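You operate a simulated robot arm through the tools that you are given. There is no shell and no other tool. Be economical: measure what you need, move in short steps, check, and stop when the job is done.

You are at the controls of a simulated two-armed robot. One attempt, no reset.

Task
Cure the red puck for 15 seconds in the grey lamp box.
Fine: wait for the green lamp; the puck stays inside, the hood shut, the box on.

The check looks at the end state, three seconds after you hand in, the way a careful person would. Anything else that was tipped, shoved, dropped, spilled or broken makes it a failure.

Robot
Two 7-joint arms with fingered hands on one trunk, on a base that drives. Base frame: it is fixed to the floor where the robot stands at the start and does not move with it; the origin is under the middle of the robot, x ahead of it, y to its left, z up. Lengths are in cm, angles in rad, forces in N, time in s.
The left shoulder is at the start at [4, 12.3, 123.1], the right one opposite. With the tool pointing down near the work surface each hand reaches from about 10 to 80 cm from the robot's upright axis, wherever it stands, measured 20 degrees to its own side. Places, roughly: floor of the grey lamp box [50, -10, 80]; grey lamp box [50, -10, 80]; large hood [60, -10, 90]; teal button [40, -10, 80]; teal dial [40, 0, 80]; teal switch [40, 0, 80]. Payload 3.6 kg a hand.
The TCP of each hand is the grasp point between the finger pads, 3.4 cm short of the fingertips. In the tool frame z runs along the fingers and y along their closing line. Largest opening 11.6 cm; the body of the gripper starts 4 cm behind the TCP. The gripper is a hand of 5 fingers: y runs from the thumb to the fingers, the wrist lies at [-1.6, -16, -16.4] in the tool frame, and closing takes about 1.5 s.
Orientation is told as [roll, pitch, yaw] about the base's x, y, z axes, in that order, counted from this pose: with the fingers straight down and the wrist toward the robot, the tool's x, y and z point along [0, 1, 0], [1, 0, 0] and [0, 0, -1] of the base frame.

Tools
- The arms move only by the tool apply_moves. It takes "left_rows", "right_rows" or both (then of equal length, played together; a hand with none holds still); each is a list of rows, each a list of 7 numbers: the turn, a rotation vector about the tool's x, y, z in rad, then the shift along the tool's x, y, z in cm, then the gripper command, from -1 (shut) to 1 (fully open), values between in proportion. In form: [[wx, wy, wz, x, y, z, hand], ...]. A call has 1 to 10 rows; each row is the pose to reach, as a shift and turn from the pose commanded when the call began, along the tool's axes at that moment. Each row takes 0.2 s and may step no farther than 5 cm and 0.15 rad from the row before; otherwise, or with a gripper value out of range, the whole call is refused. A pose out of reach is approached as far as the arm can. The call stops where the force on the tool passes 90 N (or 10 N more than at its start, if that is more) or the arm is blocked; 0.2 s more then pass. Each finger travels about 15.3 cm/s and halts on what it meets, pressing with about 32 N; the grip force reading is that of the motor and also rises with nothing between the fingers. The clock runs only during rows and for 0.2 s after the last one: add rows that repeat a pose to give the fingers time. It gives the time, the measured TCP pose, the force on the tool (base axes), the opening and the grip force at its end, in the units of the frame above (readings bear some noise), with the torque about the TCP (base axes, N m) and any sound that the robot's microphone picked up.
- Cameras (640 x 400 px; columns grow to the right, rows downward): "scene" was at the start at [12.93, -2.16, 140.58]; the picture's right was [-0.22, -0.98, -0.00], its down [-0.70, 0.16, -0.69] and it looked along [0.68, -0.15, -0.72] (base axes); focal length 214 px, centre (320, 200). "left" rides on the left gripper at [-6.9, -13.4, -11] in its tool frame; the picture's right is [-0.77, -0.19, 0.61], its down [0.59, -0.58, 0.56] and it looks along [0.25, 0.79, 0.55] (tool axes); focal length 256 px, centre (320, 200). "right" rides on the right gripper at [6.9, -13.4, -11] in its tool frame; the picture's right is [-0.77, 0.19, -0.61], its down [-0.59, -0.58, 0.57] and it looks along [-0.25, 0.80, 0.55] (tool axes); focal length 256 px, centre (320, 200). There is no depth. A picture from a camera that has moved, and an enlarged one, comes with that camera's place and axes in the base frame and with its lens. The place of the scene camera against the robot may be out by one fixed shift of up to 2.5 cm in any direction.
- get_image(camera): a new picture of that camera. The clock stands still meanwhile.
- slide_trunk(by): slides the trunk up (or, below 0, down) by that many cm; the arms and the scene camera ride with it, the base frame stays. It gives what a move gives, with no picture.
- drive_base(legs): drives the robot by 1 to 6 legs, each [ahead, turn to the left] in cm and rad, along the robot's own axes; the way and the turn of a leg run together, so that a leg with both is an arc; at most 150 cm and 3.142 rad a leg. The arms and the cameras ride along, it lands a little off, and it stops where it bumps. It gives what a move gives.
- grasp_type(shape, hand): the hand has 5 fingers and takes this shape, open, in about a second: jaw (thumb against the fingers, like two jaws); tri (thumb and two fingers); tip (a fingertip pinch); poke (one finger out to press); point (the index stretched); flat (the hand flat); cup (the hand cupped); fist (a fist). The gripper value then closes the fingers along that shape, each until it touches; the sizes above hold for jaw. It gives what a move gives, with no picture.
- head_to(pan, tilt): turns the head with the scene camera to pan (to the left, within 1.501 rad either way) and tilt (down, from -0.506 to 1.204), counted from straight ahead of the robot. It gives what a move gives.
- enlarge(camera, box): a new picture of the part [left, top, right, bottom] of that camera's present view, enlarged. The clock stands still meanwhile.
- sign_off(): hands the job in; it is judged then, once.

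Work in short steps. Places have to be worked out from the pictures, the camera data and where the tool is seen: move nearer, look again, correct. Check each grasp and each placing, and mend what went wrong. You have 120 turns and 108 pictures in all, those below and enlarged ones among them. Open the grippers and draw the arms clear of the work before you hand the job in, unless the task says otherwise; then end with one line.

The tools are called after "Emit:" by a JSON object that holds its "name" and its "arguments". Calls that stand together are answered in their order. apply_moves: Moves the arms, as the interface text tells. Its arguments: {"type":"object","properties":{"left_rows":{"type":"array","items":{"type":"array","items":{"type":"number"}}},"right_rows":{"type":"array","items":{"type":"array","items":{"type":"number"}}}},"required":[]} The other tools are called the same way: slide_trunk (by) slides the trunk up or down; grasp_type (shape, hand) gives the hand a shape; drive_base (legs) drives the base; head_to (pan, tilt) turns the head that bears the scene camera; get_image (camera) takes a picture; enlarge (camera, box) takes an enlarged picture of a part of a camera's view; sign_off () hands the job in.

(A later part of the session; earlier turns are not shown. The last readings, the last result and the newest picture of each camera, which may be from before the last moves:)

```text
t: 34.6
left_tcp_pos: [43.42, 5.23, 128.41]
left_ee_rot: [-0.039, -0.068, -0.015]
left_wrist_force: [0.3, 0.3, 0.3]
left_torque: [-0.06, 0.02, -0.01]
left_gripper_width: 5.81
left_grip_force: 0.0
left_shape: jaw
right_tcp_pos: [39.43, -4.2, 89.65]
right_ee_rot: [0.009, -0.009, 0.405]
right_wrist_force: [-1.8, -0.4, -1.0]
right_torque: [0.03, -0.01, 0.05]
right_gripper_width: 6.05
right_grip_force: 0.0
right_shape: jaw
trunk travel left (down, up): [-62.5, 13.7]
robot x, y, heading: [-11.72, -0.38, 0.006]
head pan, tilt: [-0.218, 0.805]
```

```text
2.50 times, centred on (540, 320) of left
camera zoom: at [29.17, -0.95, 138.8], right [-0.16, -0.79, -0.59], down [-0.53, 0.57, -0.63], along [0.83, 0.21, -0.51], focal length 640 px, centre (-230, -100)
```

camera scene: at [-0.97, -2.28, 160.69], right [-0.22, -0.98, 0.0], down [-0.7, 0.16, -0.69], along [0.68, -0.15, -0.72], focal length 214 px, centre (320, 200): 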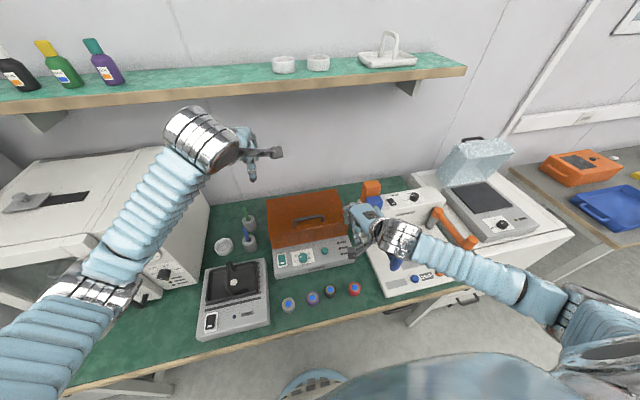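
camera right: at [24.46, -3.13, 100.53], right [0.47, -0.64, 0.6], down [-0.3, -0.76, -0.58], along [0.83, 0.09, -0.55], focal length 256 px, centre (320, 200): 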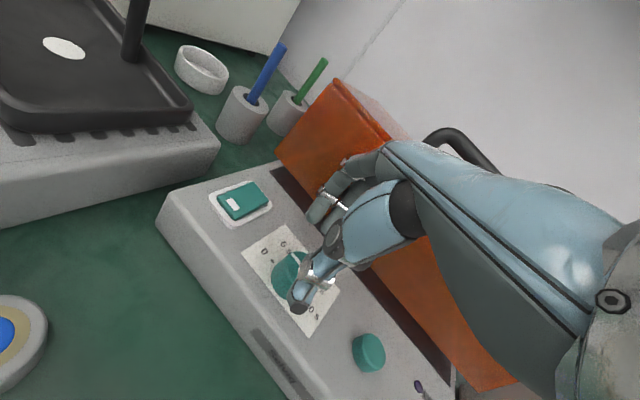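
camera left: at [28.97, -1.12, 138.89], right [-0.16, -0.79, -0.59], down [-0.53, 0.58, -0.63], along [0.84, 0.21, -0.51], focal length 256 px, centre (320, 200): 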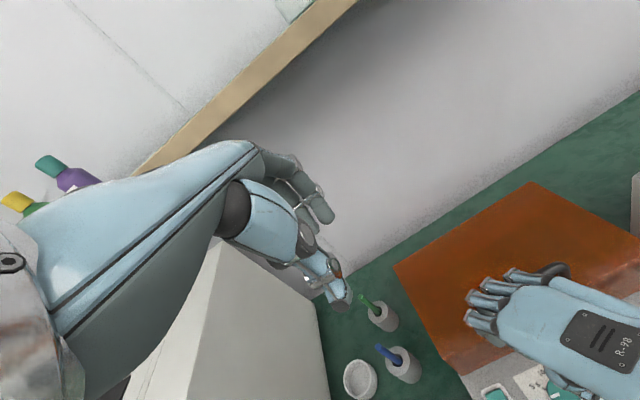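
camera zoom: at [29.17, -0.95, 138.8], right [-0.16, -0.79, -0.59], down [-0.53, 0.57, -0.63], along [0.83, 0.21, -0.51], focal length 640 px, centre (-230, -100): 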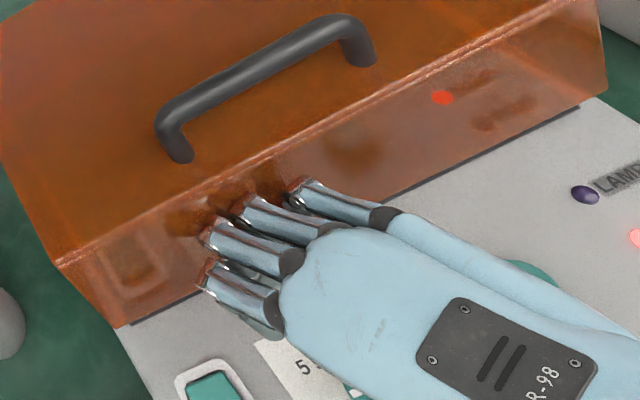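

The flexed knuckles bulge forward and touched the hood: its front lifted a little and the red HOOD lamp lit. I'll back away, let the hood settle, and do the dial later with the hood open.

Emit:
{"name": "apply_moves", "arguments": {"right_rows": [[0, 0, 0, 0.6, -1.4, 0, 0.05], [0, 0, 0, 1.2, -2.8, 0, 0.05], [0, 0, 0, 1.8, -4.2, -2, 0.05], [0, 0, 0, 1.8, -4.2, -6, 0.05], [0, 0, 0, 1.8, -4.2, -10, 0.05], [0, 0, 0, 1.8, -4.2, -13, 0.05], [0, 0, 0, 1.8, -4.2, -13, 0.05]]}}

Emit:
{"name": "get_image", "arguments": {"camera": "right"}}

Emit:
{"name": "enlarge", "arguments": {"camera": "left", "box": [380, 160, 640, 400]}}

```text
t: 36.2
left_tcp_pos: [43.22, 5.14, 128.45]
left_ee_rot: [-0.038, -0.069, -0.015]
left_wrist_force: [0.3, -0.4, 1.0]
left_torque: [-0.02, 0.02, 0.03]
left_gripper_width: 5.83
left_grip_force: 0.0
left_shape: jaw
right_tcp_pos: [34.75, -4.62, 102.93]
right_ee_rot: [0.01, -0.012, 0.402]
right_wrist_force: [0.7, -0.1, 0.5]
right_torque: [-0.01, 0.0, 0.03]
right_gripper_width: 6.1
right_grip_force: 0.1
right_shape: jaw
trunk travel left (down, up): [-62.5, 13.7]
robot x, y, heading: [-11.59, -0.42, -0.003]
head pan, tilt: [-0.218, 0.805]
```

```text
81 pictures are left
camera right: at [19.58, -3.63, 113.85], right [0.47, -0.64, 0.6], down [-0.29, -0.76, -0.58], along [0.83, 0.09, -0.55], focal length 256 px, centre (320, 200)
```

right: 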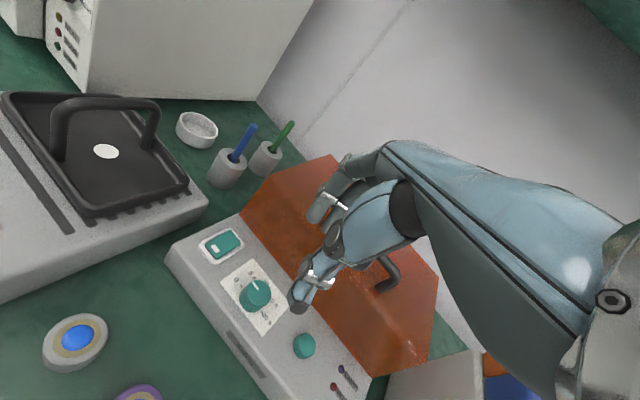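

```text
1.67 times, centred on (510, 280) of left
camera zoom: at [28.96, -1.11, 138.89], right [-0.16, -0.79, -0.59], down [-0.53, 0.58, -0.63], along [0.84, 0.21, -0.51], focal length 427 px, centre (3, 67)
```

zoom: 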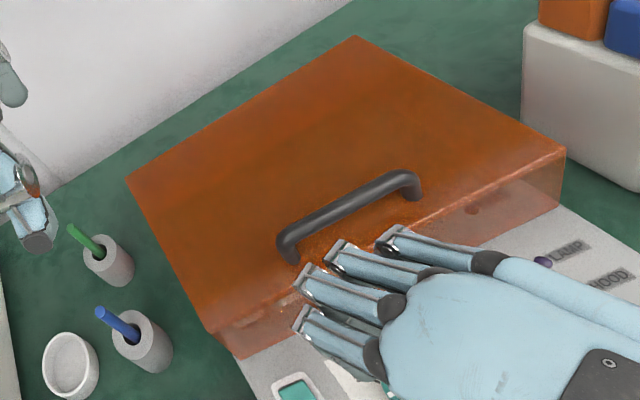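

The hood fell shut again and nothing was harmed, so it moves easily. I'll move the right hand out to its side, then bring the left hand above the hood handle.

Emit:
{"name": "apply_moves", "arguments": {"right_rows": [[0, 0, 0.06, -3, -2.2, -0.5, 0.05], [0, 0, 0.12, -6, -4.4, -1, 0.05], [0, 0, 0.18, -9, -6.6, -1.5, 0.05], [0, 0, 0.24, -12, -8.8, -2, 0.05], [0, 0, 0.3, -15, -11, -2.5, 0.05], [0, 0, 0.36, -18, -13.2, -3, 0.05], [0, 0, 0.4, -20.7, -15.3, -3, 0.05], [0, 0, 0.4, -20.7, -15.3, -3, 0.05]]}}

Emit:
{"name": "apply_moves", "arguments": {"left_rows": [[0.01, 0.01, -0.02, -1.8, 0.5, 3.5, 0.05], [0.02, 0.01, -0.04, -3.6, 1, 7, 0.05], [0.03, 0.02, -0.06, -5.4, 1.5, 10.5, 0.05], [0.04, 0.02, -0.08, -7.2, 2, 14, 0.05], [0.05, 0.03, -0.1, -9, 2.6, 17.5, 0.05], [0.06, 0.035, -0.12, -10.8, 3.1, 21, 0.05], [0.07, 0.039, -0.13, -12.7, 3.6, 25, 0.05], [0.07, 0.039, -0.13, -12.7, 3.6, 25, 0.05]]}}

Emit:
{"name": "get_image", "arguments": {"camera": "left"}}

Emit:
{"name": "get_image", "arguments": {"camera": "scene"}}

```text
t: 38.0
left_tcp_pos: [43.28, 5.19, 128.44]
left_ee_rot: [-0.038, -0.07, -0.016]
left_wrist_force: [-0.1, -0.3, -0.3]
left_torque: [-0.02, 0.0, -0.01]
left_gripper_width: 5.86
left_grip_force: 0.0
left_shape: jaw
right_tcp_pos: [29.05, -29.68, 105.26]
right_ee_rot: [0.013, -0.008, 0.004]
right_wrist_force: [-0.2, 0.2, -0.3]
right_torque: [-0.01, 0.01, -0.02]
right_gripper_width: 6.06
right_grip_force: 0.0
right_shape: jaw
trunk travel left (down, up): [-62.5, 13.7]
robot x, y, heading: [-11.42, -0.23, 0.002]
head pan, tilt: [-0.218, 0.805]
```

```text
t: 39.8
left_tcp_pos: [48.08, -8.11, 104.46]
left_ee_rot: [-0.003, 0.004, 0.114]
left_wrist_force: [-0.1, -0.2, 0.1]
left_torque: [0.0, -0.01, -0.01]
left_gripper_width: 6.06
left_grip_force: 0.1
left_shape: jaw
right_tcp_pos: [29.0, -29.62, 105.24]
right_ee_rot: [0.014, -0.008, 0.004]
right_wrist_force: [-0.3, 0.7, 0.4]
right_torque: [-0.05, 0.0, 0.0]
right_gripper_width: 6.11
right_grip_force: 0.0
right_shape: jaw
trunk travel left (down, up): [-62.5, 13.7]
robot x, y, heading: [-11.91, 0.25, 0.0]
head pan, tilt: [-0.218, 0.805]
```

```text
79 pictures are left
camera left: at [35.58, -16.44, 115.53], right [-0.1, -0.79, -0.61], down [-0.64, 0.52, -0.57], along [0.76, 0.33, -0.56], focal length 256 px, centre (320, 200)
```

left: 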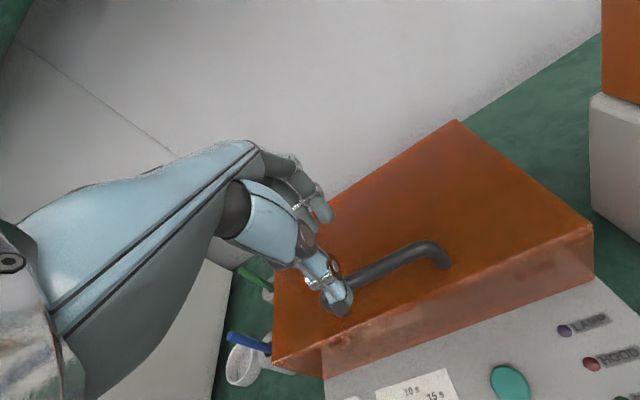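

```text
78 pictures are left
camera scene: at [-0.97, -2.12, 160.69], right [-0.22, -0.98, 0.0], down [-0.7, 0.16, -0.69], along [0.68, -0.15, -0.72], focal length 214 px, centre (320, 200)
```

scene: 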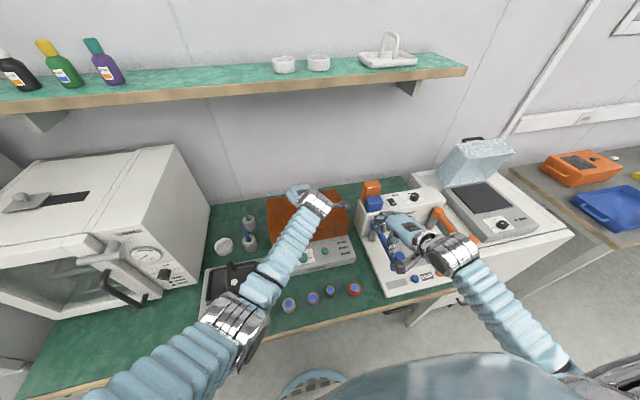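

The handle bar is at about x≈48.3, running roughly along y, and the box is nearly square to me. I'll lower the left hand so the jaws straddle the bar.

Emit:
{"name": "apply_moves", "arguments": {"left_rows": [[0, 0, 0.04, -0.3, 0.2, 3, 0.05], [0, 0, 0.08, -0.5, 0.2, 6.5, 0.05], [0, 0, 0.08, -0.5, 0.2, 6.5, 0.05]]}}

Emit:
{"name": "get_image", "arguments": {"camera": "left"}}

Emit:
{"name": "get_image", "arguments": {"camera": "right"}}

```text
t: 40.6
left_tcp_pos: [48.44, -8.6, 97.97]
left_ee_rot: [-0.004, 0.001, 0.033]
left_wrist_force: [-0.3, 0.3, 1.1]
left_torque: [-0.01, -0.02, 0.01]
left_gripper_width: 6.06
left_grip_force: 0.0
left_shape: jaw
right_tcp_pos: [29.05, -29.65, 105.17]
right_ee_rot: [0.015, -0.005, 0.006]
right_wrist_force: [0.1, 0.1, -0.3]
right_torque: [-0.02, -0.03, 0.02]
right_gripper_width: 6.06
right_grip_force: 0.1
right_shape: jaw
trunk travel left (down, up): [-62.5, 13.7]
robot x, y, heading: [-11.12, 0.03, -0.004]
head pan, tilt: [-0.218, 0.805]
```

```text
77 pictures are left
camera left: at [35.34, -16.02, 109.15], right [-0.16, -0.78, -0.61], down [-0.6, 0.57, -0.57], along [0.79, 0.27, -0.56], focal length 256 px, centre (320, 200)
```

left: 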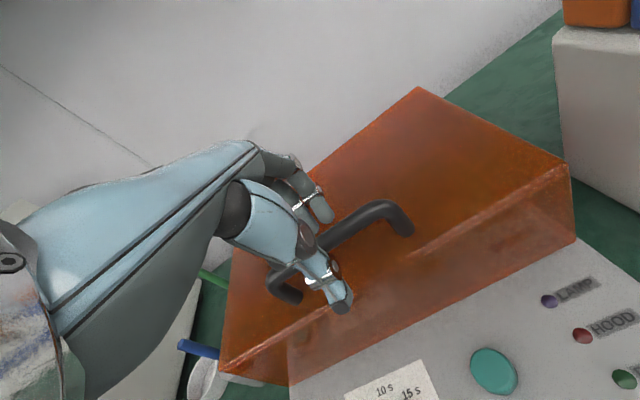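

```text
76 pictures are left
camera right: at [15.55, -23.03, 116.22], right [0.19, -0.78, 0.6], down [-0.57, -0.58, -0.58], along [0.8, -0.24, -0.55], focal length 256 px, centre (320, 200)
```

right: 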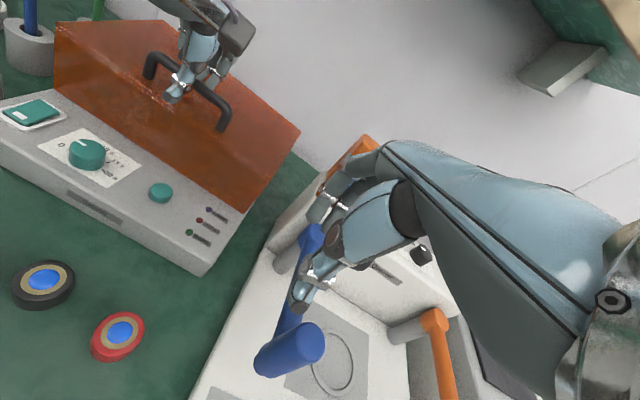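

The bar is between the thumb and fingers. Closing the left hand on it.

Emit:
{"name": "apply_moves", "arguments": {"left_rows": [[0, 0, 0, 0, 0, 0.4, -0.4], [0, 0, 0, 0, 0, 0.4, -1], [0, 0, 0, 0, 0, 0.4, -1], [0, 0, 0, 0, 0, 0.4, -1], [0, 0, 0, 0, 0, 0.4, -1]]}}

Emit:
{"name": "get_image", "arguments": {"camera": "left"}}

```text
t: 41.8
left_tcp_pos: [48.32, -8.71, 97.56]
left_ee_rot: [-0.004, -0.001, 0.033]
left_wrist_force: [-11.9, 0.9, 6.6]
left_torque: [0.1, 0.1, -0.22]
left_gripper_width: 0.4
left_grip_force: 32.1
left_shape: jaw
right_tcp_pos: [28.76, -29.74, 105.33]
right_ee_rot: [0.015, -0.007, 0.005]
right_wrist_force: [0.4, -0.7, 0.8]
right_torque: [-0.01, -0.03, 0.01]
right_gripper_width: 6.08
right_grip_force: 0.0
right_shape: jaw
trunk travel left (down, up): [-62.5, 13.7]
robot x, y, heading: [-11.63, -0.21, 0.002]
head pan, tilt: [-0.218, 0.805]
```

```text
75 pictures are left
camera left: at [35.16, -16.01, 108.8], right [-0.16, -0.78, -0.61], down [-0.6, 0.57, -0.57], along [0.79, 0.27, -0.56], focal length 256 px, centre (320, 200)
```

left: 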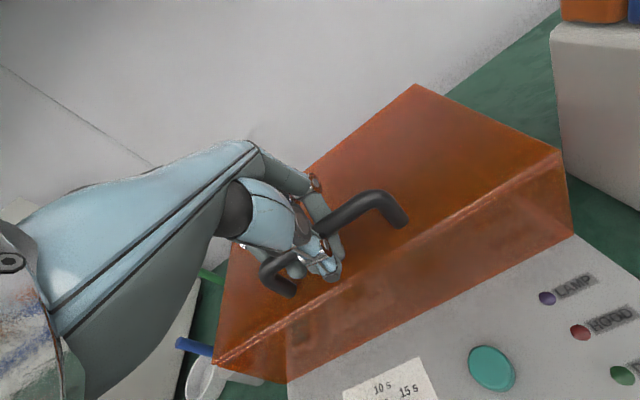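

The grip closed to 0.4 cm with the bar caught in the loop of the fingers. I'll start lifting along the estimated arc (up and back) and check.

Emit:
{"name": "apply_moves", "arguments": {"left_rows": [[0, 0, 0, 0, 0.4, -1.2, -1], [0, 0, 0, 0, 1.2, -2.4, -1], [0, 0, 0, 0, 2, -3.5, -1], [0, 0, 0, 0, 2, -3.5, -1]]}}

Emit:
{"name": "get_image", "arguments": {"camera": "left"}}

Emit:
{"name": "get_image", "arguments": {"camera": "right"}}

```text
t: 42.8
left_tcp_pos: [50.82, -8.68, 100.81]
left_ee_rot: [-0.001, 0.007, 0.036]
left_wrist_force: [10.3, -1.9, -15.9]
left_torque: [-0.24, 0.03, -0.18]
left_gripper_width: 0.38
left_grip_force: 32.1
left_shape: jaw
right_tcp_pos: [29.32, -29.89, 105.03]
right_ee_rot: [0.017, -0.005, 0.004]
right_wrist_force: [0.3, 0.1, 0.2]
right_torque: [0.0, -0.02, 0.03]
right_gripper_width: 6.12
right_grip_force: 0.1
right_shape: jaw
trunk travel left (down, up): [-62.5, 13.7]
robot x, y, heading: [-11.36, 0.01, -0.002]
head pan, tilt: [-0.218, 0.805]
```

```text
74 pictures are left
camera left: at [37.73, -15.96, 112.0], right [-0.16, -0.78, -0.61], down [-0.6, 0.57, -0.56], along [0.78, 0.27, -0.56], focal length 256 px, centre (320, 200)
```

left: 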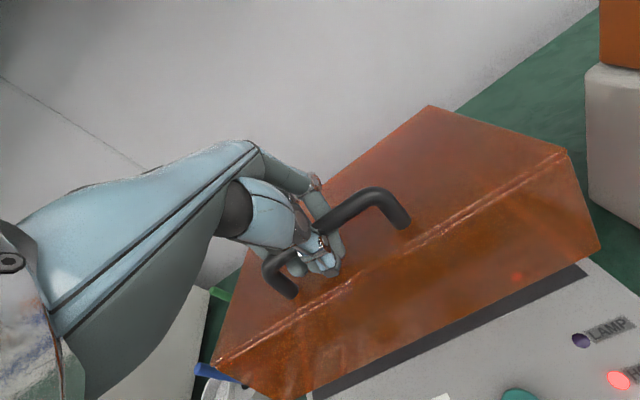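

```text
73 pictures are left
camera right: at [15.91, -23.12, 116.1], right [0.19, -0.78, 0.6], down [-0.57, -0.58, -0.58], along [0.8, -0.23, -0.55], focal length 256 px, centre (320, 200)
```

right: 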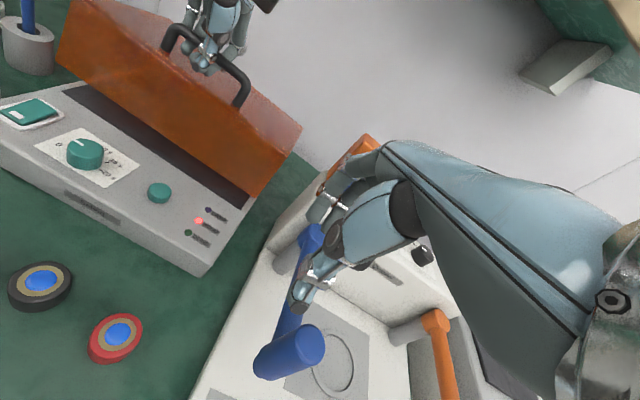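

The hood swings open and the HOOD lamp is red, so power is on. I'll continue along the arc in steps.

Emit:
{"name": "apply_moves", "arguments": {"left_rows": [[0, 0, 0, 0, 1.8, -1.3, -1], [0, 0, 0, 0, 3.6, -2.3, -1], [0, 0, 0, 0, 5.5, -3.1, -1], [0, 0, 0, 0, 7.5, -3.8, -1], [0, 0, 0, 0, 7.5, -3.8, -1]]}}

Emit:
{"name": "get_image", "arguments": {"camera": "right"}}

```text
t: 44.0
left_tcp_pos: [58.26, -8.17, 104.7]
left_ee_rot: [-0.006, 0.008, 0.031]
left_wrist_force: [4.4, -13.2, -18.6]
left_torque: [-0.43, 0.16, -0.23]
left_gripper_width: 0.37
left_grip_force: 31.5
left_shape: jaw
left hand out of reach, approached as far as the arm can: row 4, 5
right_tcp_pos: [29.27, -29.91, 104.93]
right_ee_rot: [0.018, -0.004, 0.004]
right_wrist_force: [1.4, -0.5, 0.4]
right_torque: [0.01, -0.02, -0.01]
right_gripper_width: 6.1
right_grip_force: 0.1
right_shape: jaw
trunk travel left (down, up): [-62.5, 13.7]
robot x, y, heading: [-11.38, -0.12, -0.008]
head pan, tilt: [-0.218, 0.805]
```

```text
72 pictures are left
camera right: at [15.86, -23.29, 116.07], right [0.19, -0.78, 0.6], down [-0.57, -0.58, -0.58], along [0.8, -0.23, -0.56], focal length 256 px, centre (320, 200)
```

right: 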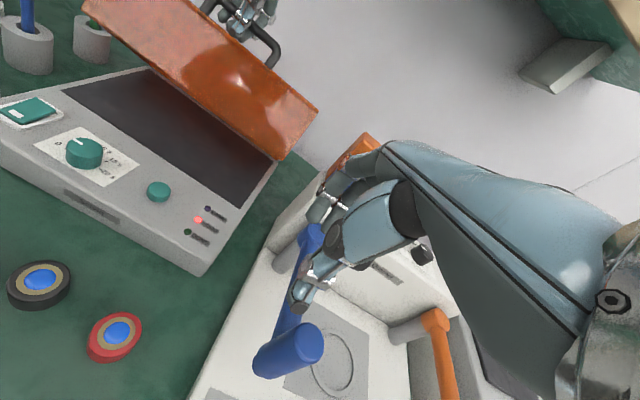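

The left arm is at its reach limit. I'll tuck the right hand back and up, then drive forward about 11 cm so the hood keeps moving along its arc.

Emit:
{"name": "apply_moves", "arguments": {"right_rows": [[0, 0, 0, -3, -1, -1.5, 0], [0, 0, 0, -6, -2, -3, 0], [0, 0, 0, -9, -3, -4.5, 0], [0, 0, 0, -9, -3, -4.5, 0]]}}

Emit:
{"name": "drive_base", "arguments": {"legs": [[5, 0]]}}

```text
t: 45.0
left_tcp_pos: [58.34, -8.21, 104.67]
left_ee_rot: [-0.001, 0.005, 0.033]
left_wrist_force: [3.2, -13.3, -18.5]
left_torque: [-0.47, 0.1, -0.16]
left_gripper_width: 0.38
left_grip_force: 32.0
left_shape: jaw
right_tcp_pos: [26.22, -38.79, 109.38]
right_ee_rot: [0.016, -0.003, 0.005]
right_wrist_force: [-0.5, -0.5, 0.6]
right_torque: [-0.01, -0.01, -0.01]
right_gripper_width: 5.82
right_grip_force: 0.1
right_shape: jaw
trunk travel left (down, up): [-62.5, 13.7]
robot x, y, heading: [-11.38, -0.1, -0.003]
head pan, tilt: [-0.218, 0.805]
```

```text
t: 46.0
left_tcp_pos: [61.91, -7.98, 105.15]
left_ee_rot: [-0.001, 0.002, 0.034]
left_wrist_force: [-1.8, 8.8, -0.4]
left_torque: [0.04, -0.23, -0.12]
left_gripper_width: 0.38
left_grip_force: 31.8
left_shape: jaw
right_tcp_pos: [29.68, -38.5, 109.86]
right_ee_rot: [0.014, -0.016, -0.001]
right_wrist_force: [-0.8, 0.5, -0.1]
right_torque: [0.06, -0.11, -0.03]
right_gripper_width: 5.85
right_grip_force: 0.0
right_shape: jaw
trunk travel left (down, up): [-62.5, 13.7]
robot x, y, heading: [-6.74, -0.08, 0.003]
head pan, tilt: [-0.218, 0.805]
```

The forces dropped, so I'll check that the handle is still held.

Emit:
{"name": "get_image", "arguments": {"camera": "left"}}

Emit:
{"name": "get_image", "arguments": {"camera": "right"}}

```text
71 pictures are left
camera left: at [48.74, -15.31, 116.26], right [-0.16, -0.77, -0.61], down [-0.6, 0.57, -0.56], along [0.79, 0.27, -0.55], focal length 256 px, centre (320, 200)
```

left: 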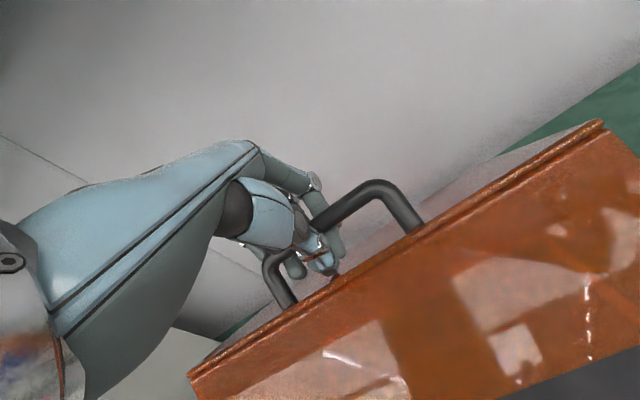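

```text
70 pictures are left
camera right: at [16.09, -31.77, 120.83], right [0.18, -0.78, 0.6], down [-0.57, -0.58, -0.58], along [0.8, -0.24, -0.55], focal length 256 px, centre (320, 200)
```

right: 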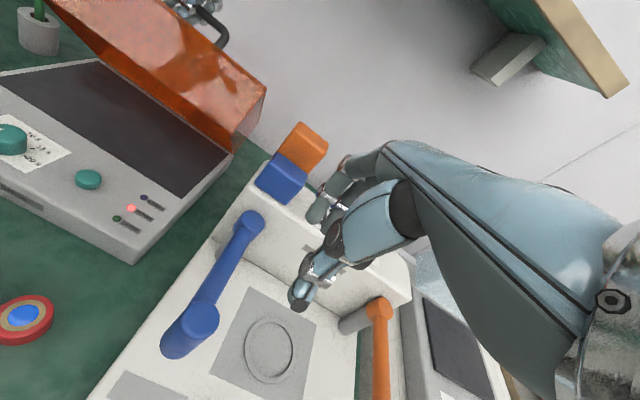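

It's still hooked and about 50° open. I'll drive forward 6 cm more.

Emit:
{"name": "drive_base", "arguments": {"legs": [[6, 0]]}}

Emit:
{"name": "get_image", "arguments": {"camera": "left"}}

Emit:
{"name": "get_image", "arguments": {"camera": "scene"}}

```text
t: 46.9
left_tcp_pos: [68.9, -8.33, 104.14]
left_ee_rot: [0.0, 0.012, 0.037]
left_wrist_force: [1.7, 2.1, -8.2]
left_torque: [-0.11, -0.23, -0.1]
left_gripper_width: 0.39
left_grip_force: 31.8
left_shape: jaw
right_tcp_pos: [35.79, -38.57, 109.71]
right_ee_rot: [0.014, -0.011, -0.001]
right_wrist_force: [0.8, 0.0, -0.2]
right_torque: [-0.01, 0.02, -0.01]
right_gripper_width: 5.83
right_grip_force: 0.1
right_shape: jaw
trunk travel left (down, up): [-62.5, 13.7]
robot x, y, heading: [-0.69, -0.22, 0.003]
head pan, tilt: [-0.218, 0.805]
```

```text
69 pictures are left
camera left: at [55.88, -15.87, 115.38], right [-0.16, -0.77, -0.61], down [-0.6, 0.57, -0.56], along [0.78, 0.28, -0.56], focal length 256 px, centre (320, 200)
```

left: 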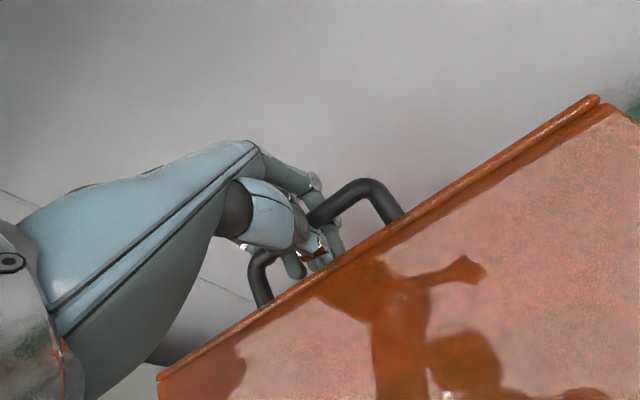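

```text
68 pictures are left
camera scene: at [11.22, -2.13, 160.68], right [-0.22, -0.98, 0.0], down [-0.71, 0.16, -0.69], along [0.67, -0.15, -0.73], focal length 214 px, centre (320, 200)
```

scene: 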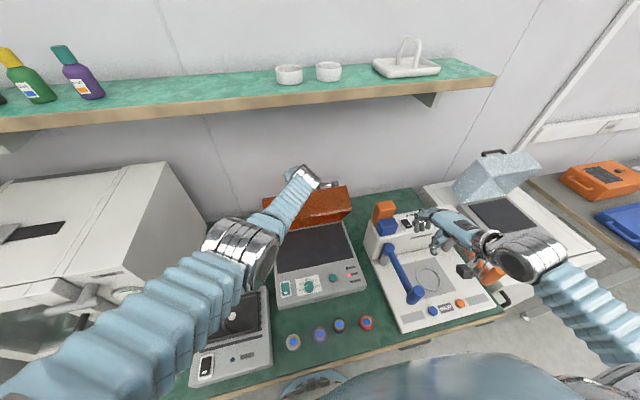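

The hood is about 63° open. I'll push a bit farther along the arc to see whether it goes past balance to a stop.

Emit:
{"name": "apply_moves", "arguments": {"left_rows": [[0, 0, 0, 0, 1.5, 0.2, -1], [0, 0, 0, 0, 3, 0.6, -1], [0, 0, 0, 0, 4.5, 1.3, -1], [0, 0, 0, 0, 4.5, 1.3, -1]]}}

Emit:
{"name": "get_image", "arguments": {"camera": "left"}}

```text
t: 47.9
left_tcp_pos: [68.85, -7.17, 104.36]
left_ee_rot: [0.002, 0.0, 0.038]
left_wrist_force: [2.8, -0.4, 1.7]
left_torque: [0.02, -0.08, -0.07]
left_gripper_width: 0.37
left_grip_force: 31.5
left_shape: jaw
left hand out of reach, approached as far as the arm can: row 1, 2, 3, 4
right_tcp_pos: [34.77, -38.65, 110.02]
right_ee_rot: [0.014, -0.022, 0.0]
right_wrist_force: [1.0, -0.1, 0.4]
right_torque: [-0.01, -0.01, -0.01]
right_gripper_width: 5.83
right_grip_force: 0.1
right_shape: jaw
trunk travel left (down, up): [-62.5, 13.7]
robot x, y, heading: [-0.77, -0.31, -0.0]
head pan, tilt: [-0.218, 0.805]
```

```text
67 pictures are left
camera left: at [55.74, -14.59, 115.42], right [-0.16, -0.77, -0.61], down [-0.6, 0.57, -0.56], along [0.79, 0.28, -0.55], focal length 256 px, centre (320, 200)
```

left: 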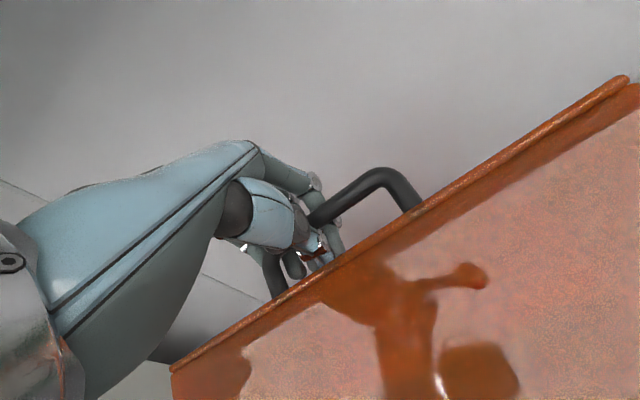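

I'm reach-limited near the balance point. I'll nudge the base forward 4 cm, which stops if it bumps.

Emit:
{"name": "drive_base", "arguments": {"legs": [[4, 0]]}}

Emit:
{"name": "get_image", "arguments": {"camera": "left"}}

```text
t: 48.8
left_tcp_pos: [73.82, -7.15, 103.51]
left_ee_rot: [0.007, 0.005, 0.043]
left_wrist_force: [-2.3, 12.0, -10.7]
left_torque: [-0.18, 0.06, -0.06]
left_gripper_width: 0.37
left_grip_force: 31.4
left_shape: jaw
right_tcp_pos: [38.59, -38.28, 110.19]
right_ee_rot: [0.012, -0.023, -0.001]
right_wrist_force: [0.3, 0.6, -0.2]
right_torque: [-0.03, 0.01, 0.03]
right_gripper_width: 5.87
right_grip_force: 0.0
right_shape: jaw
trunk travel left (down, up): [-62.5, 13.7]
robot x, y, heading: [2.88, -0.08, 0.007]
head pan, tilt: [-0.218, 0.805]
```

```text
66 pictures are left
camera left: at [60.84, -14.84, 114.63], right [-0.16, -0.77, -0.62], down [-0.6, 0.57, -0.56], along [0.78, 0.28, -0.56], focal length 256 px, centre (320, 200)
```

left: 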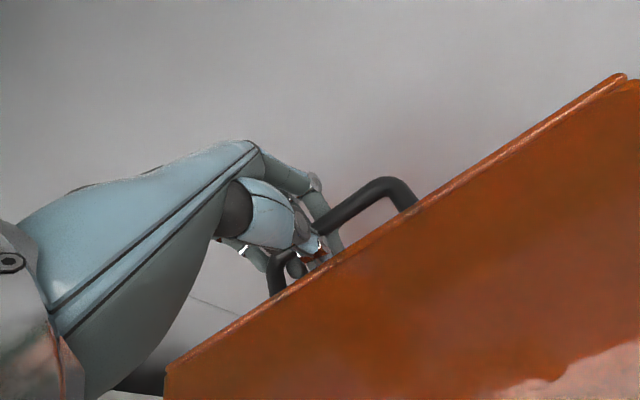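

It's about 79° open now. I'll loosen the left grip slightly, with the bar still trapped between thumb and fingers, to see which way the hood tends to go.

Emit:
{"name": "apply_moves", "arguments": {"left_rows": [[0, 0, 0, 0, 0, 0, -0.7], [0, 0, 0, 0, 0, 0, -0.4], [0, 0, 0, 0, 0, 0, -0.3], [0, 0, 0, 0, 0, 0, -0.3]]}}

Emit:
{"name": "get_image", "arguments": {"camera": "left"}}

Emit:
{"name": "get_image", "arguments": {"camera": "right"}}

```text
t: 49.8
left_tcp_pos: [72.57, -7.6, 104.45]
left_ee_rot: [0.007, -0.011, 0.043]
left_wrist_force: [2.1, -6.9, 7.3]
left_torque: [-0.14, -0.03, 0.15]
left_gripper_width: 3.83
left_grip_force: 0.0
left_shape: jaw
right_tcp_pos: [37.26, -38.58, 110.39]
right_ee_rot: [0.017, -0.037, -0.001]
right_wrist_force: [0.1, 1.1, -0.1]
right_torque: [0.02, 0.03, 0.03]
right_gripper_width: 5.8
right_grip_force: 0.1
right_shape: jaw
trunk travel left (down, up): [-62.5, 13.7]
robot x, y, heading: [3.29, -0.16, 0.001]
head pan, tilt: [-0.218, 0.805]
```

```text
65 pictures are left
camera left: at [59.36, -15.23, 115.33], right [-0.15, -0.77, -0.62], down [-0.6, 0.57, -0.57], along [0.79, 0.28, -0.54], focal length 256 px, centre (320, 200)
```

left: 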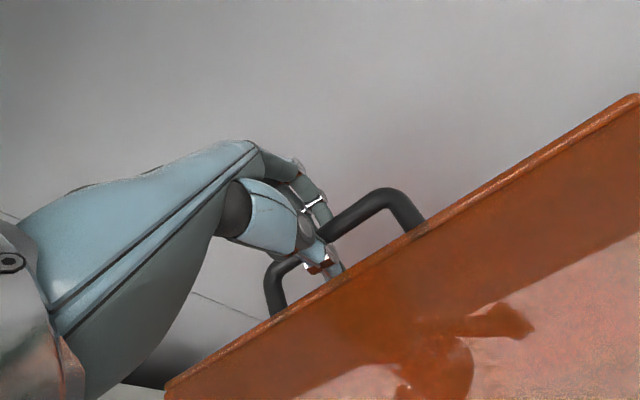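

```text
64 pictures are left
camera right: at [23.4, -31.93, 121.08], right [0.17, -0.78, 0.61], down [-0.56, -0.58, -0.59], along [0.81, -0.24, -0.53], focal length 256 px, centre (320, 200)
```

right: 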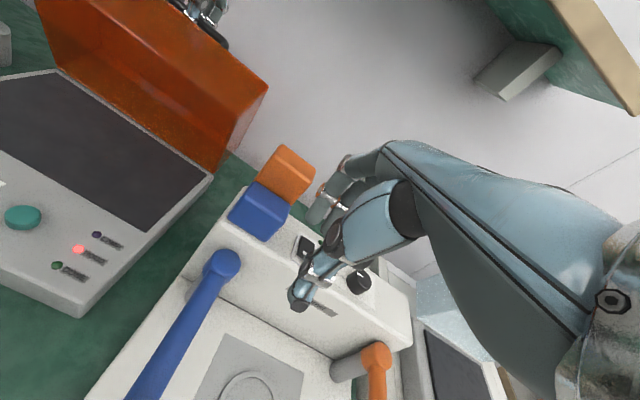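

I'll test the play: shift the hand back 1.2 cm and see whether the bar follows the thumb.

Emit:
{"name": "apply_moves", "arguments": {"left_rows": [[0, 0, 0, 0, -0.6, 0, -0.2], [0, 0, 0, 0, -1.2, 0, -0.2], [0, 0, 0, 0, -1.2, 0, -0.2], [0, 0, 0, 0, -1.2, 0, -0.2]]}}

Emit:
{"name": "enlarge", "arguments": {"camera": "left", "box": [220, 140, 460, 340]}}

Emit:
{"name": "get_image", "arguments": {"camera": "scene"}}

```text
t: 50.8
left_tcp_pos: [71.23, -7.65, 104.58]
left_ee_rot: [0.008, -0.013, 0.042]
left_wrist_force: [7.4, -4.5, 19.8]
left_torque: [-0.18, -0.02, 0.12]
left_gripper_width: 3.51
left_grip_force: 0.1
left_shape: jaw
right_tcp_pos: [36.8, -38.77, 110.43]
right_ee_rot: [0.015, -0.037, 0.0]
right_wrist_force: [-0.1, 0.2, -0.4]
right_torque: [0.0, 0.0, 0.0]
right_gripper_width: 5.81
right_grip_force: 0.1
right_shape: jaw
trunk travel left (down, up): [-62.5, 13.7]
robot x, y, heading: [2.93, 0.25, 0.007]
head pan, tilt: [-0.218, 0.805]
```

```text
2.00 times, centred on (340, 240) of left
camera zoom: at [57.97, -15.25, 115.45], right [-0.15, -0.77, -0.62], down [-0.59, 0.57, -0.57], along [0.79, 0.28, -0.54], focal length 512 px, centre (280, 120)
```

zoom: 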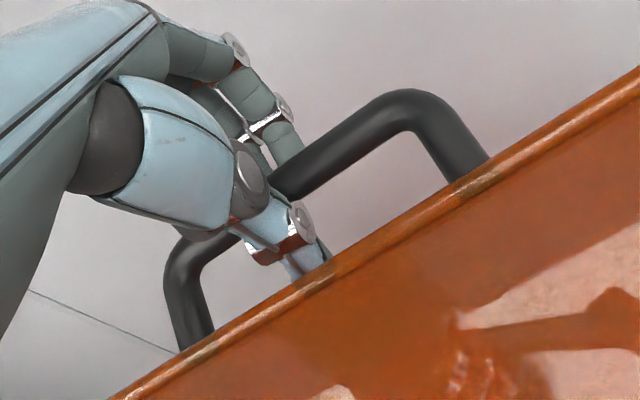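

```text
62 pictures are left
camera scene: at [13.57, -2.22, 160.7], right [-0.21, -0.98, 0.0], down [-0.7, 0.15, -0.69], along [0.68, -0.15, -0.72], focal length 214 px, centre (320, 200)
```

scene: 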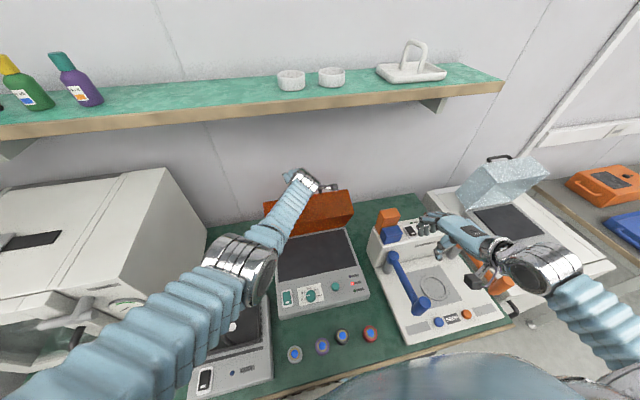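

The hood resists being pulled back, so it seems to hold itself. I'll ease forward to the neutral spot and lift the hand straight out slowly.

Emit:
{"name": "apply_moves", "arguments": {"left_rows": [[0, 0, 0, 0, 0.8, 0, -0.3], [0, 0, 0, 0, 0.8, -1, -0.3], [0, 0, 0, 0, 0.8, -2, -0.3], [0, 0, 0, 0, 0.8, -3, -0.3], [0, 0, 0, 0, 0.8, -4, -0.3]]}}

Emit:
{"name": "get_image", "arguments": {"camera": "left"}}

Emit:
{"name": "get_image", "arguments": {"camera": "right"}}

```text
t: 52.0
left_tcp_pos: [71.79, -7.39, 108.21]
left_ee_rot: [0.009, -0.008, 0.044]
left_wrist_force: [0.0, -0.3, -0.2]
left_torque: [0.0, -0.04, 0.05]
left_gripper_width: 4.07
left_grip_force: 0.0
left_shape: jaw
right_tcp_pos: [37.17, -38.49, 110.51]
right_ee_rot: [0.014, -0.035, 0.001]
right_wrist_force: [-0.6, 0.4, 0.7]
right_torque: [0.02, -0.03, -0.01]
right_gripper_width: 5.83
right_grip_force: 0.0
right_shape: jaw
trunk travel left (down, up): [-62.5, 13.7]
robot x, y, heading: [3.14, -0.35, 0.004]
head pan, tilt: [-0.218, 0.805]
```

```text
61 pictures are left
camera left: at [58.68, -14.98, 119.2], right [-0.15, -0.77, -0.62], down [-0.6, 0.57, -0.56], along [0.79, 0.29, -0.55], focal length 256 px, centre (320, 200)
```

left: 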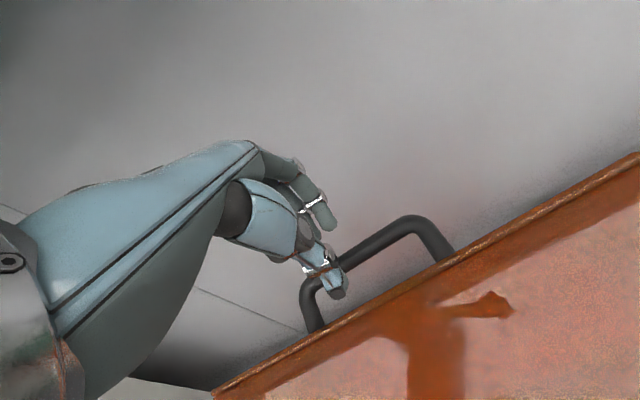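

```text
60 pictures are left
camera right: at [23.26, -31.78, 121.13], right [0.16, -0.78, 0.61], down [-0.56, -0.58, -0.59], along [0.81, -0.24, -0.53], focal length 256 px, centre (320, 200)
```

right: 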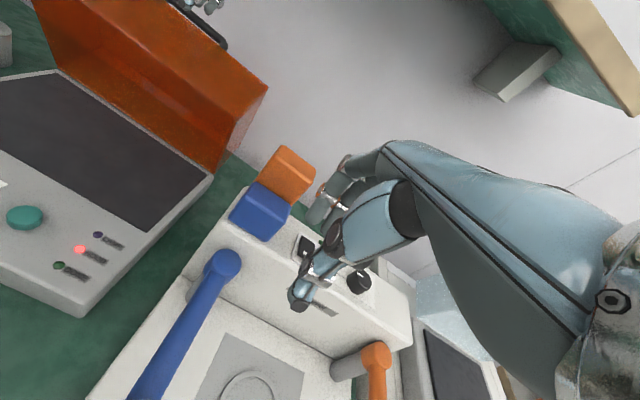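

The hood stays open on its own. I'll lift the left hand clear and withdraw it up and left.

Emit:
{"name": "apply_moves", "arguments": {"left_rows": [[0, 0, 0, 0, 0, -4, -0.2], [0, 0, 0, 0, -1, -8, -0.2], [0, 0, 0, 2, -5, -10, -0.2], [0, 0, 0, 5, -9, -11, -0.2], [0, 0, 0, 8, -13, -12, -0.2], [0, 0, 0, 11, -17, -12, -0.2], [0, 0, 0, 14, -21, -12, -0.2], [0, 0, 0, 17, -22, -12, -0.2]]}}

Emit:
{"name": "drive_base", "arguments": {"legs": [[-10, 0]]}}

Emit:
{"name": "get_image", "arguments": {"camera": "scene"}}

```text
refused: row 4 steps farther than a row can; nothing moved
```

```text
t: 53.1
left_tcp_pos: [64.49, -7.14, 107.12]
left_ee_rot: [0.011, 0.012, 0.047]
left_wrist_force: [-4.2, 1.7, 6.2]
left_torque: [-0.01, 0.14, -0.06]
left_gripper_width: 4.16
left_grip_force: 0.0
left_shape: jaw
right_tcp_pos: [29.9, -38.55, 109.96]
right_ee_rot: [0.013, -0.015, 0.004]
right_wrist_force: [-0.5, 0.1, 1.7]
right_torque: [-0.07, 0.04, 0.03]
right_gripper_width: 5.82
right_grip_force: 0.1
right_shape: jaw
trunk travel left (down, up): [-62.5, 13.7]
robot x, y, heading: [-6.85, -0.39, 0.005]
head pan, tilt: [-0.218, 0.805]
```

```text
59 pictures are left
camera scene: at [7.13, -2.24, 160.71], right [-0.21, -0.98, 0.0], down [-0.72, 0.15, -0.68], along [0.66, -0.15, -0.73], focal length 214 px, centre (320, 200)
```

scene: 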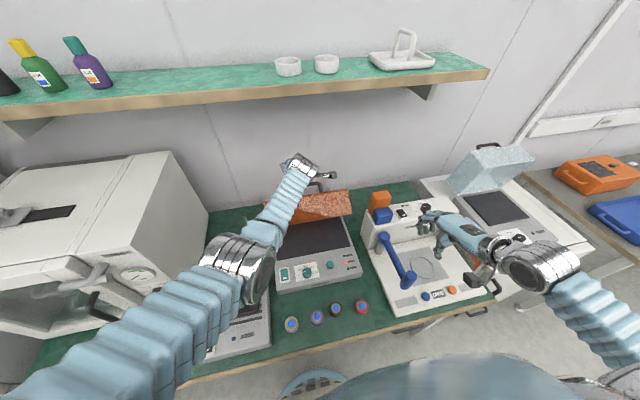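

The arm move was refused but the drive still ran, so the left hand was dragged back over the hood. I'll check for damage.

Emit:
{"name": "get_image", "arguments": {"camera": "left"}}

Emit:
{"name": "get_image", "arguments": {"camera": "right"}}

Emit:
{"name": "enlarge", "arguments": {"camera": "scene", "box": [220, 140, 400, 300]}}

```text
58 pictures are left
camera left: at [51.58, -14.91, 118.36], right [-0.16, -0.77, -0.62], down [-0.61, 0.57, -0.55], along [0.78, 0.29, -0.56], focal length 256 px, centre (320, 200)
```

left: 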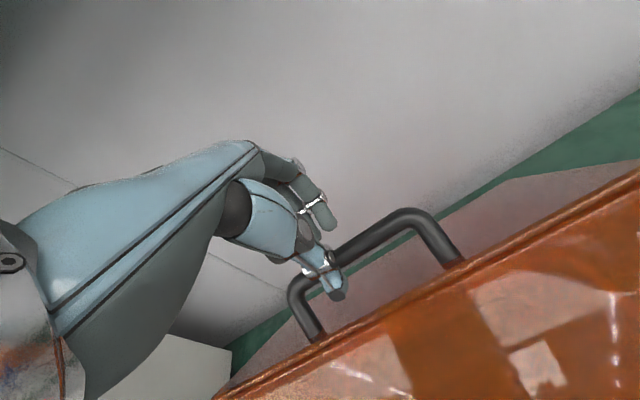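

```text
57 pictures are left
camera right: at [16.3, -31.87, 120.91], right [0.18, -0.78, 0.6], down [-0.57, -0.58, -0.58], along [0.8, -0.24, -0.54], focal length 256 px, centre (320, 200)
```

right: 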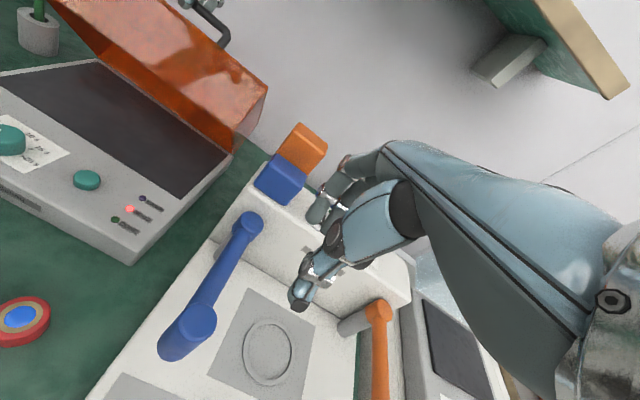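

```text
2.50 times, centred on (310, 220) of scene
camera zoom: at [7.13, -2.24, 160.71], right [-0.21, -0.98, 0.0], down [-0.72, 0.15, -0.68], along [0.66, -0.15, -0.73], focal length 536 px, centre (345, 150)
```

zoom: 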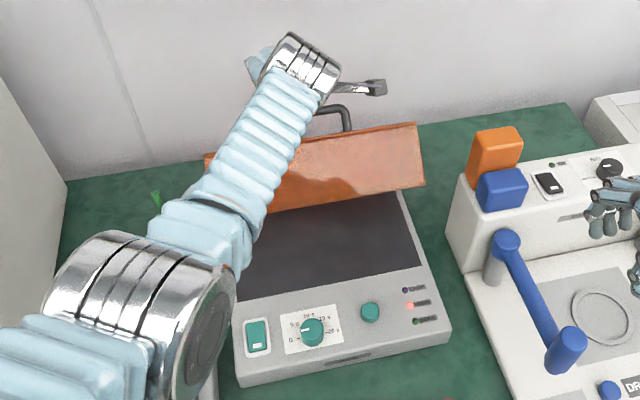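

The fingers were still hooking the bar, so the hood came back to about 55°. The box itself hasn't moved. I'll re-grip the bar, drive forward again, and then release with valid steps.

Emit:
{"name": "apply_moves", "arguments": {"left_rows": [[0, 0, 0, 0, 0, 1.2, -0.2], [0, 0, 0, 0, 0, 2.3, -0.3], [0, 0, 0, 0, 0, 2.3, -1], [0, 0, 0, 0, 0, 2.3, -1], [0, 0, 0, 0, 0, 2.3, -1]]}}

Emit:
{"name": "get_image", "arguments": {"camera": "left"}}

```text
t: 53.6
left_tcp_pos: [56.83, -7.09, 103.71]
left_ee_rot: [0.104, 0.073, 0.032]
left_wrist_force: [-2.6, -1.9, -7.3]
left_torque: [0.03, -0.18, 0.02]
left_gripper_width: 4.04
left_grip_force: 0.1
left_shape: jaw
right_tcp_pos: [23.29, -38.01, 112.47]
right_ee_rot: [-0.002, -0.098, 0.003]
right_wrist_force: [-0.1, 0.0, -1.6]
right_torque: [-0.03, -0.02, -0.06]
right_gripper_width: 5.79
right_grip_force: 0.0
right_shape: jaw
trunk travel left (down, up): [-62.5, 13.7]
robot x, y, heading: [-6.51, 0.02, 0.007]
head pan, tilt: [-0.218, 0.805]
stopped in row 2 (left hand): the force on the tool passed its limit at 121 N (the readings are from after the stop); the commanded pose is now the measured one
```

```text
55 pictures are left
camera left: at [44.48, -15.51, 114.98], right [-0.21, -0.71, -0.67], down [-0.63, 0.62, -0.46], along [0.74, 0.33, -0.58], focal length 256 px, centre (320, 200)
```

left: 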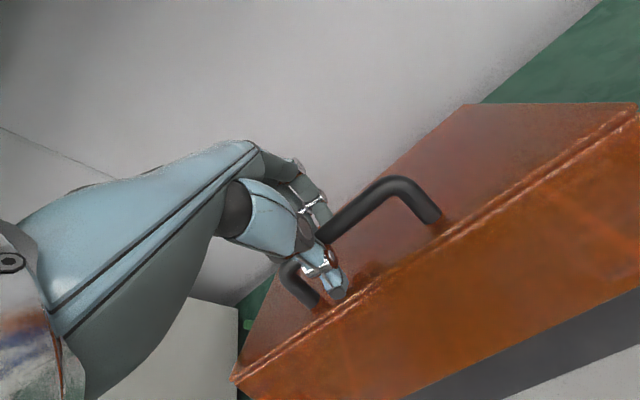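

The arms were still settling after the drive, and the hand pulled the hood lower. I'll hold still, close gently on the bar, and check the box position.

Emit:
{"name": "apply_moves", "arguments": {"left_rows": [[0, 0, 0, 0, 0, 0, -0.3], [0, 0, 0, 0, 0, 0, -0.6], [0, 0, 0, 0, 0, 0, -1], [0, 0, 0, 0, 0, 0, -1], [0, 0, 0, 0, 0, 0, -1]]}}

Emit:
{"name": "get_image", "arguments": {"camera": "scene"}}

Emit:
{"name": "get_image", "arguments": {"camera": "left"}}

```text
t: 54.6
left_tcp_pos: [59.41, -3.88, 99.66]
left_ee_rot: [0.326, 0.169, 0.029]
left_wrist_force: [1.3, -0.6, 1.5]
left_torque: [0.04, 0.08, -0.01]
left_gripper_width: 0.25
left_grip_force: 0.1
left_shape: jaw
right_tcp_pos: [28.68, -37.12, 115.39]
right_ee_rot: [-0.03, -0.167, 0.032]
right_wrist_force: [1.1, 1.1, 1.5]
right_torque: [-0.11, 0.15, -0.03]
right_gripper_width: 5.81
right_grip_force: 0.1
right_shape: jaw
trunk travel left (down, up): [-62.5, 13.7]
robot x, y, heading: [-6.17, -0.08, 0.01]
head pan, tilt: [-0.218, 0.805]
stopped in row 5 (left hand): the arm was blocked; the commanded pose is now the measured one
```

```text
54 pictures are left
camera scene: at [16.08, -1.7, 160.64], right [-0.21, -0.98, 0.02], down [-0.75, 0.15, -0.64], along [0.62, -0.15, -0.77], focal length 214 px, centre (320, 200)
```

scene: 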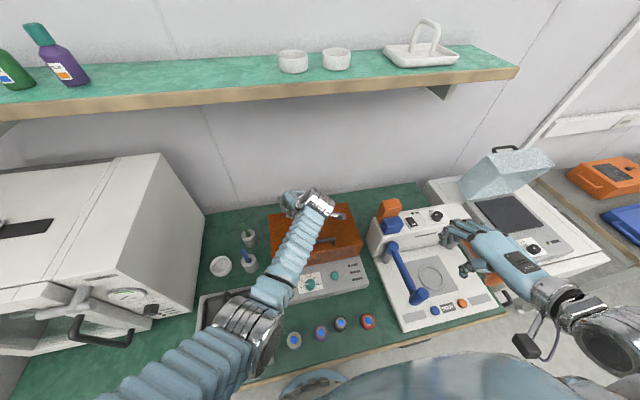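

```text
53 pictures are left
camera left: at [47.81, -14.44, 110.09], right [-0.31, -0.54, -0.78], down [-0.65, 0.72, -0.24], along [0.7, 0.43, -0.57], focal length 256 px, centre (320, 200)
```

left: 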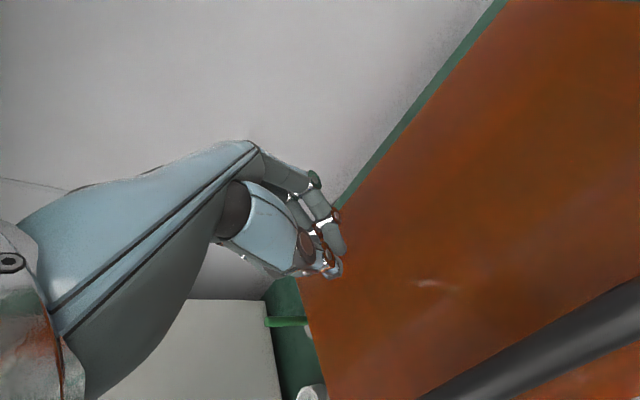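

The whole robot seems to sway after the abrupt stop. The hood has dropped shut, with the left hand just above it. I'll wait a moment for things to settle.

Emit:
{"name": "apply_moves", "arguments": {"right_rows": [[0, 0, 0, 0, 0, 0, 0], [0, 0, 0, 0, 0, 0, 0], [0, 0, 0, 0, 0, 0, 0], [0, 0, 0, 0, 0, 0, 0], [0, 0, 0, 0, 0, 0, 0]]}}

Emit:
{"name": "get_image", "arguments": {"camera": "scene"}}

```text
t: 54.9
left_tcp_pos: [51.94, -0.63, 101.29]
left_ee_rot: [0.501, 0.123, 0.047]
left_wrist_force: [1.8, -0.8, -1.9]
left_torque: [0.05, 0.09, 0.04]
left_gripper_width: 0.29
left_grip_force: 0.1
left_shape: jaw
right_tcp_pos: [21.46, -36.49, 117.76]
right_ee_rot: [-0.041, -0.262, 0.056]
right_wrist_force: [0.8, 0.6, 0.5]
right_torque: [-0.03, 0.08, 0.0]
right_gripper_width: 5.8
right_grip_force: 0.0
right_shape: jaw
trunk travel left (down, up): [-62.5, 13.7]
robot x, y, heading: [-6.0, -0.3, 0.008]
head pan, tilt: [-0.218, 0.805]
stopped in row 1 (left hand): the arm was blocked; the commanded pose is now the measured one
```

```text
52 pictures are left
camera scene: at [9.75, -2.23, 160.73], right [-0.21, -0.98, 0.01], down [-0.73, 0.15, -0.67], along [0.65, -0.14, -0.74], focal length 214 px, centre (320, 200)
```

scene: 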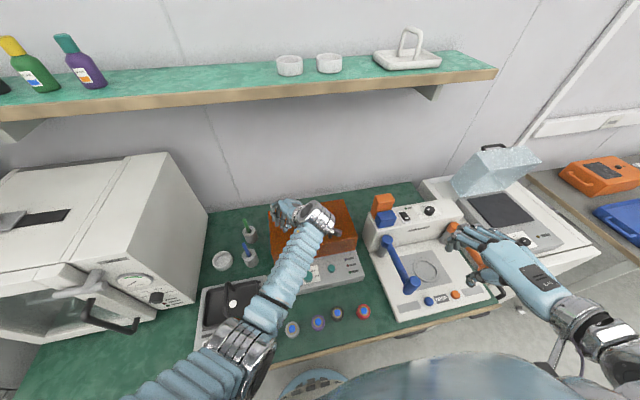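

The body is still rocking. I'll let time pass using the head move, which I can also use to look slightly down at the work.

Emit:
{"name": "head_to", "arguments": {"pan": -0.218, "tilt": 0.9}}

Emit:
{"name": "head_to", "arguments": {"pan": -0.218, "tilt": 0.805}}

Emit:
{"name": "apply_moves", "arguments": {"left_rows": [[0, 0, 0, 0, 0, 0, -0.5]]}}

Emit:
{"name": "get_image", "arguments": {"camera": "scene"}}

```text
t: 55.6
left_tcp_pos: [54.23, -4.1, 101.73]
left_ee_rot: [0.334, 0.117, 0.029]
left_wrist_force: [-1.8, 2.5, 1.1]
left_torque: [-0.13, -0.06, -0.08]
left_gripper_width: 0.25
left_grip_force: 0.0
left_shape: jaw
right_tcp_pos: [23.26, -37.46, 116.06]
right_ee_rot: [-0.028, -0.224, 0.038]
right_wrist_force: [0.4, 0.5, 0.9]
right_torque: [-0.03, 0.0, 0.02]
right_gripper_width: 5.79
right_grip_force: 0.1
right_shape: jaw
trunk travel left (down, up): [-62.5, 13.7]
robot x, y, heading: [-6.07, -0.25, 0.015]
head pan, tilt: [-0.218, 0.901]
```

```text
t: 56.3
left_tcp_pos: [50.68, -0.6, 101.77]
left_ee_rot: [0.425, 0.105, 0.061]
left_wrist_force: [2.3, -0.1, -1.9]
left_torque: [-0.02, 0.06, 0.04]
left_gripper_width: 0.0
left_grip_force: 0.0
left_shape: jaw
right_tcp_pos: [19.31, -37.05, 117.47]
right_ee_rot: [-0.036, -0.264, 0.036]
right_wrist_force: [0.8, 0.2, -0.3]
right_torque: [0.07, 0.07, 0.06]
right_gripper_width: 5.79
right_grip_force: 0.0
right_shape: jaw
trunk travel left (down, up): [-62.5, 13.7]
robot x, y, heading: [-6.32, -0.23, 0.014]
head pan, tilt: [-0.218, 0.805]
```

```text
t: 56.7
left_tcp_pos: [50.94, -4.61, 103.69]
left_ee_rot: [0.327, 0.085, 0.022]
left_wrist_force: [-0.9, -0.8, 0.8]
left_torque: [0.1, -0.04, 0.03]
left_gripper_width: 2.9
left_grip_force: 0.0
left_shape: jaw
right_tcp_pos: [19.31, -37.74, 116.65]
right_ee_rot: [-0.027, -0.25, 0.033]
right_wrist_force: [-0.4, -1.1, 0.4]
right_torque: [-0.01, -0.02, -0.02]
right_gripper_width: 5.78
right_grip_force: 0.1
right_shape: jaw
trunk travel left (down, up): [-62.5, 13.7]
robot x, y, heading: [-6.5, -0.11, 0.007]
head pan, tilt: [-0.218, 0.805]
```

```text
51 pictures are left
camera scene: at [1.88, -2.42, 160.91], right [-0.21, -0.98, -0.01], down [-0.7, 0.15, -0.7], along [0.69, -0.14, -0.71], focal length 214 px, centre (320, 200)
```

scene: 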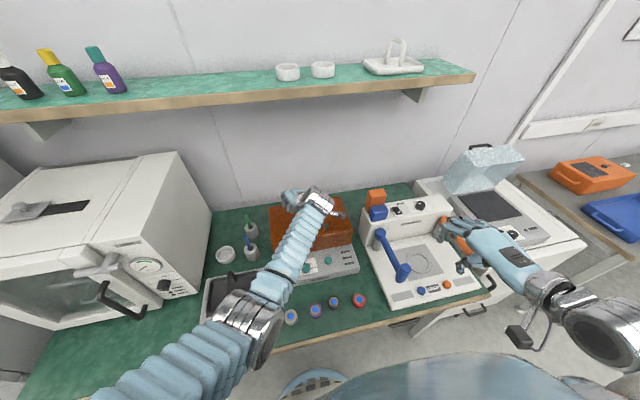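

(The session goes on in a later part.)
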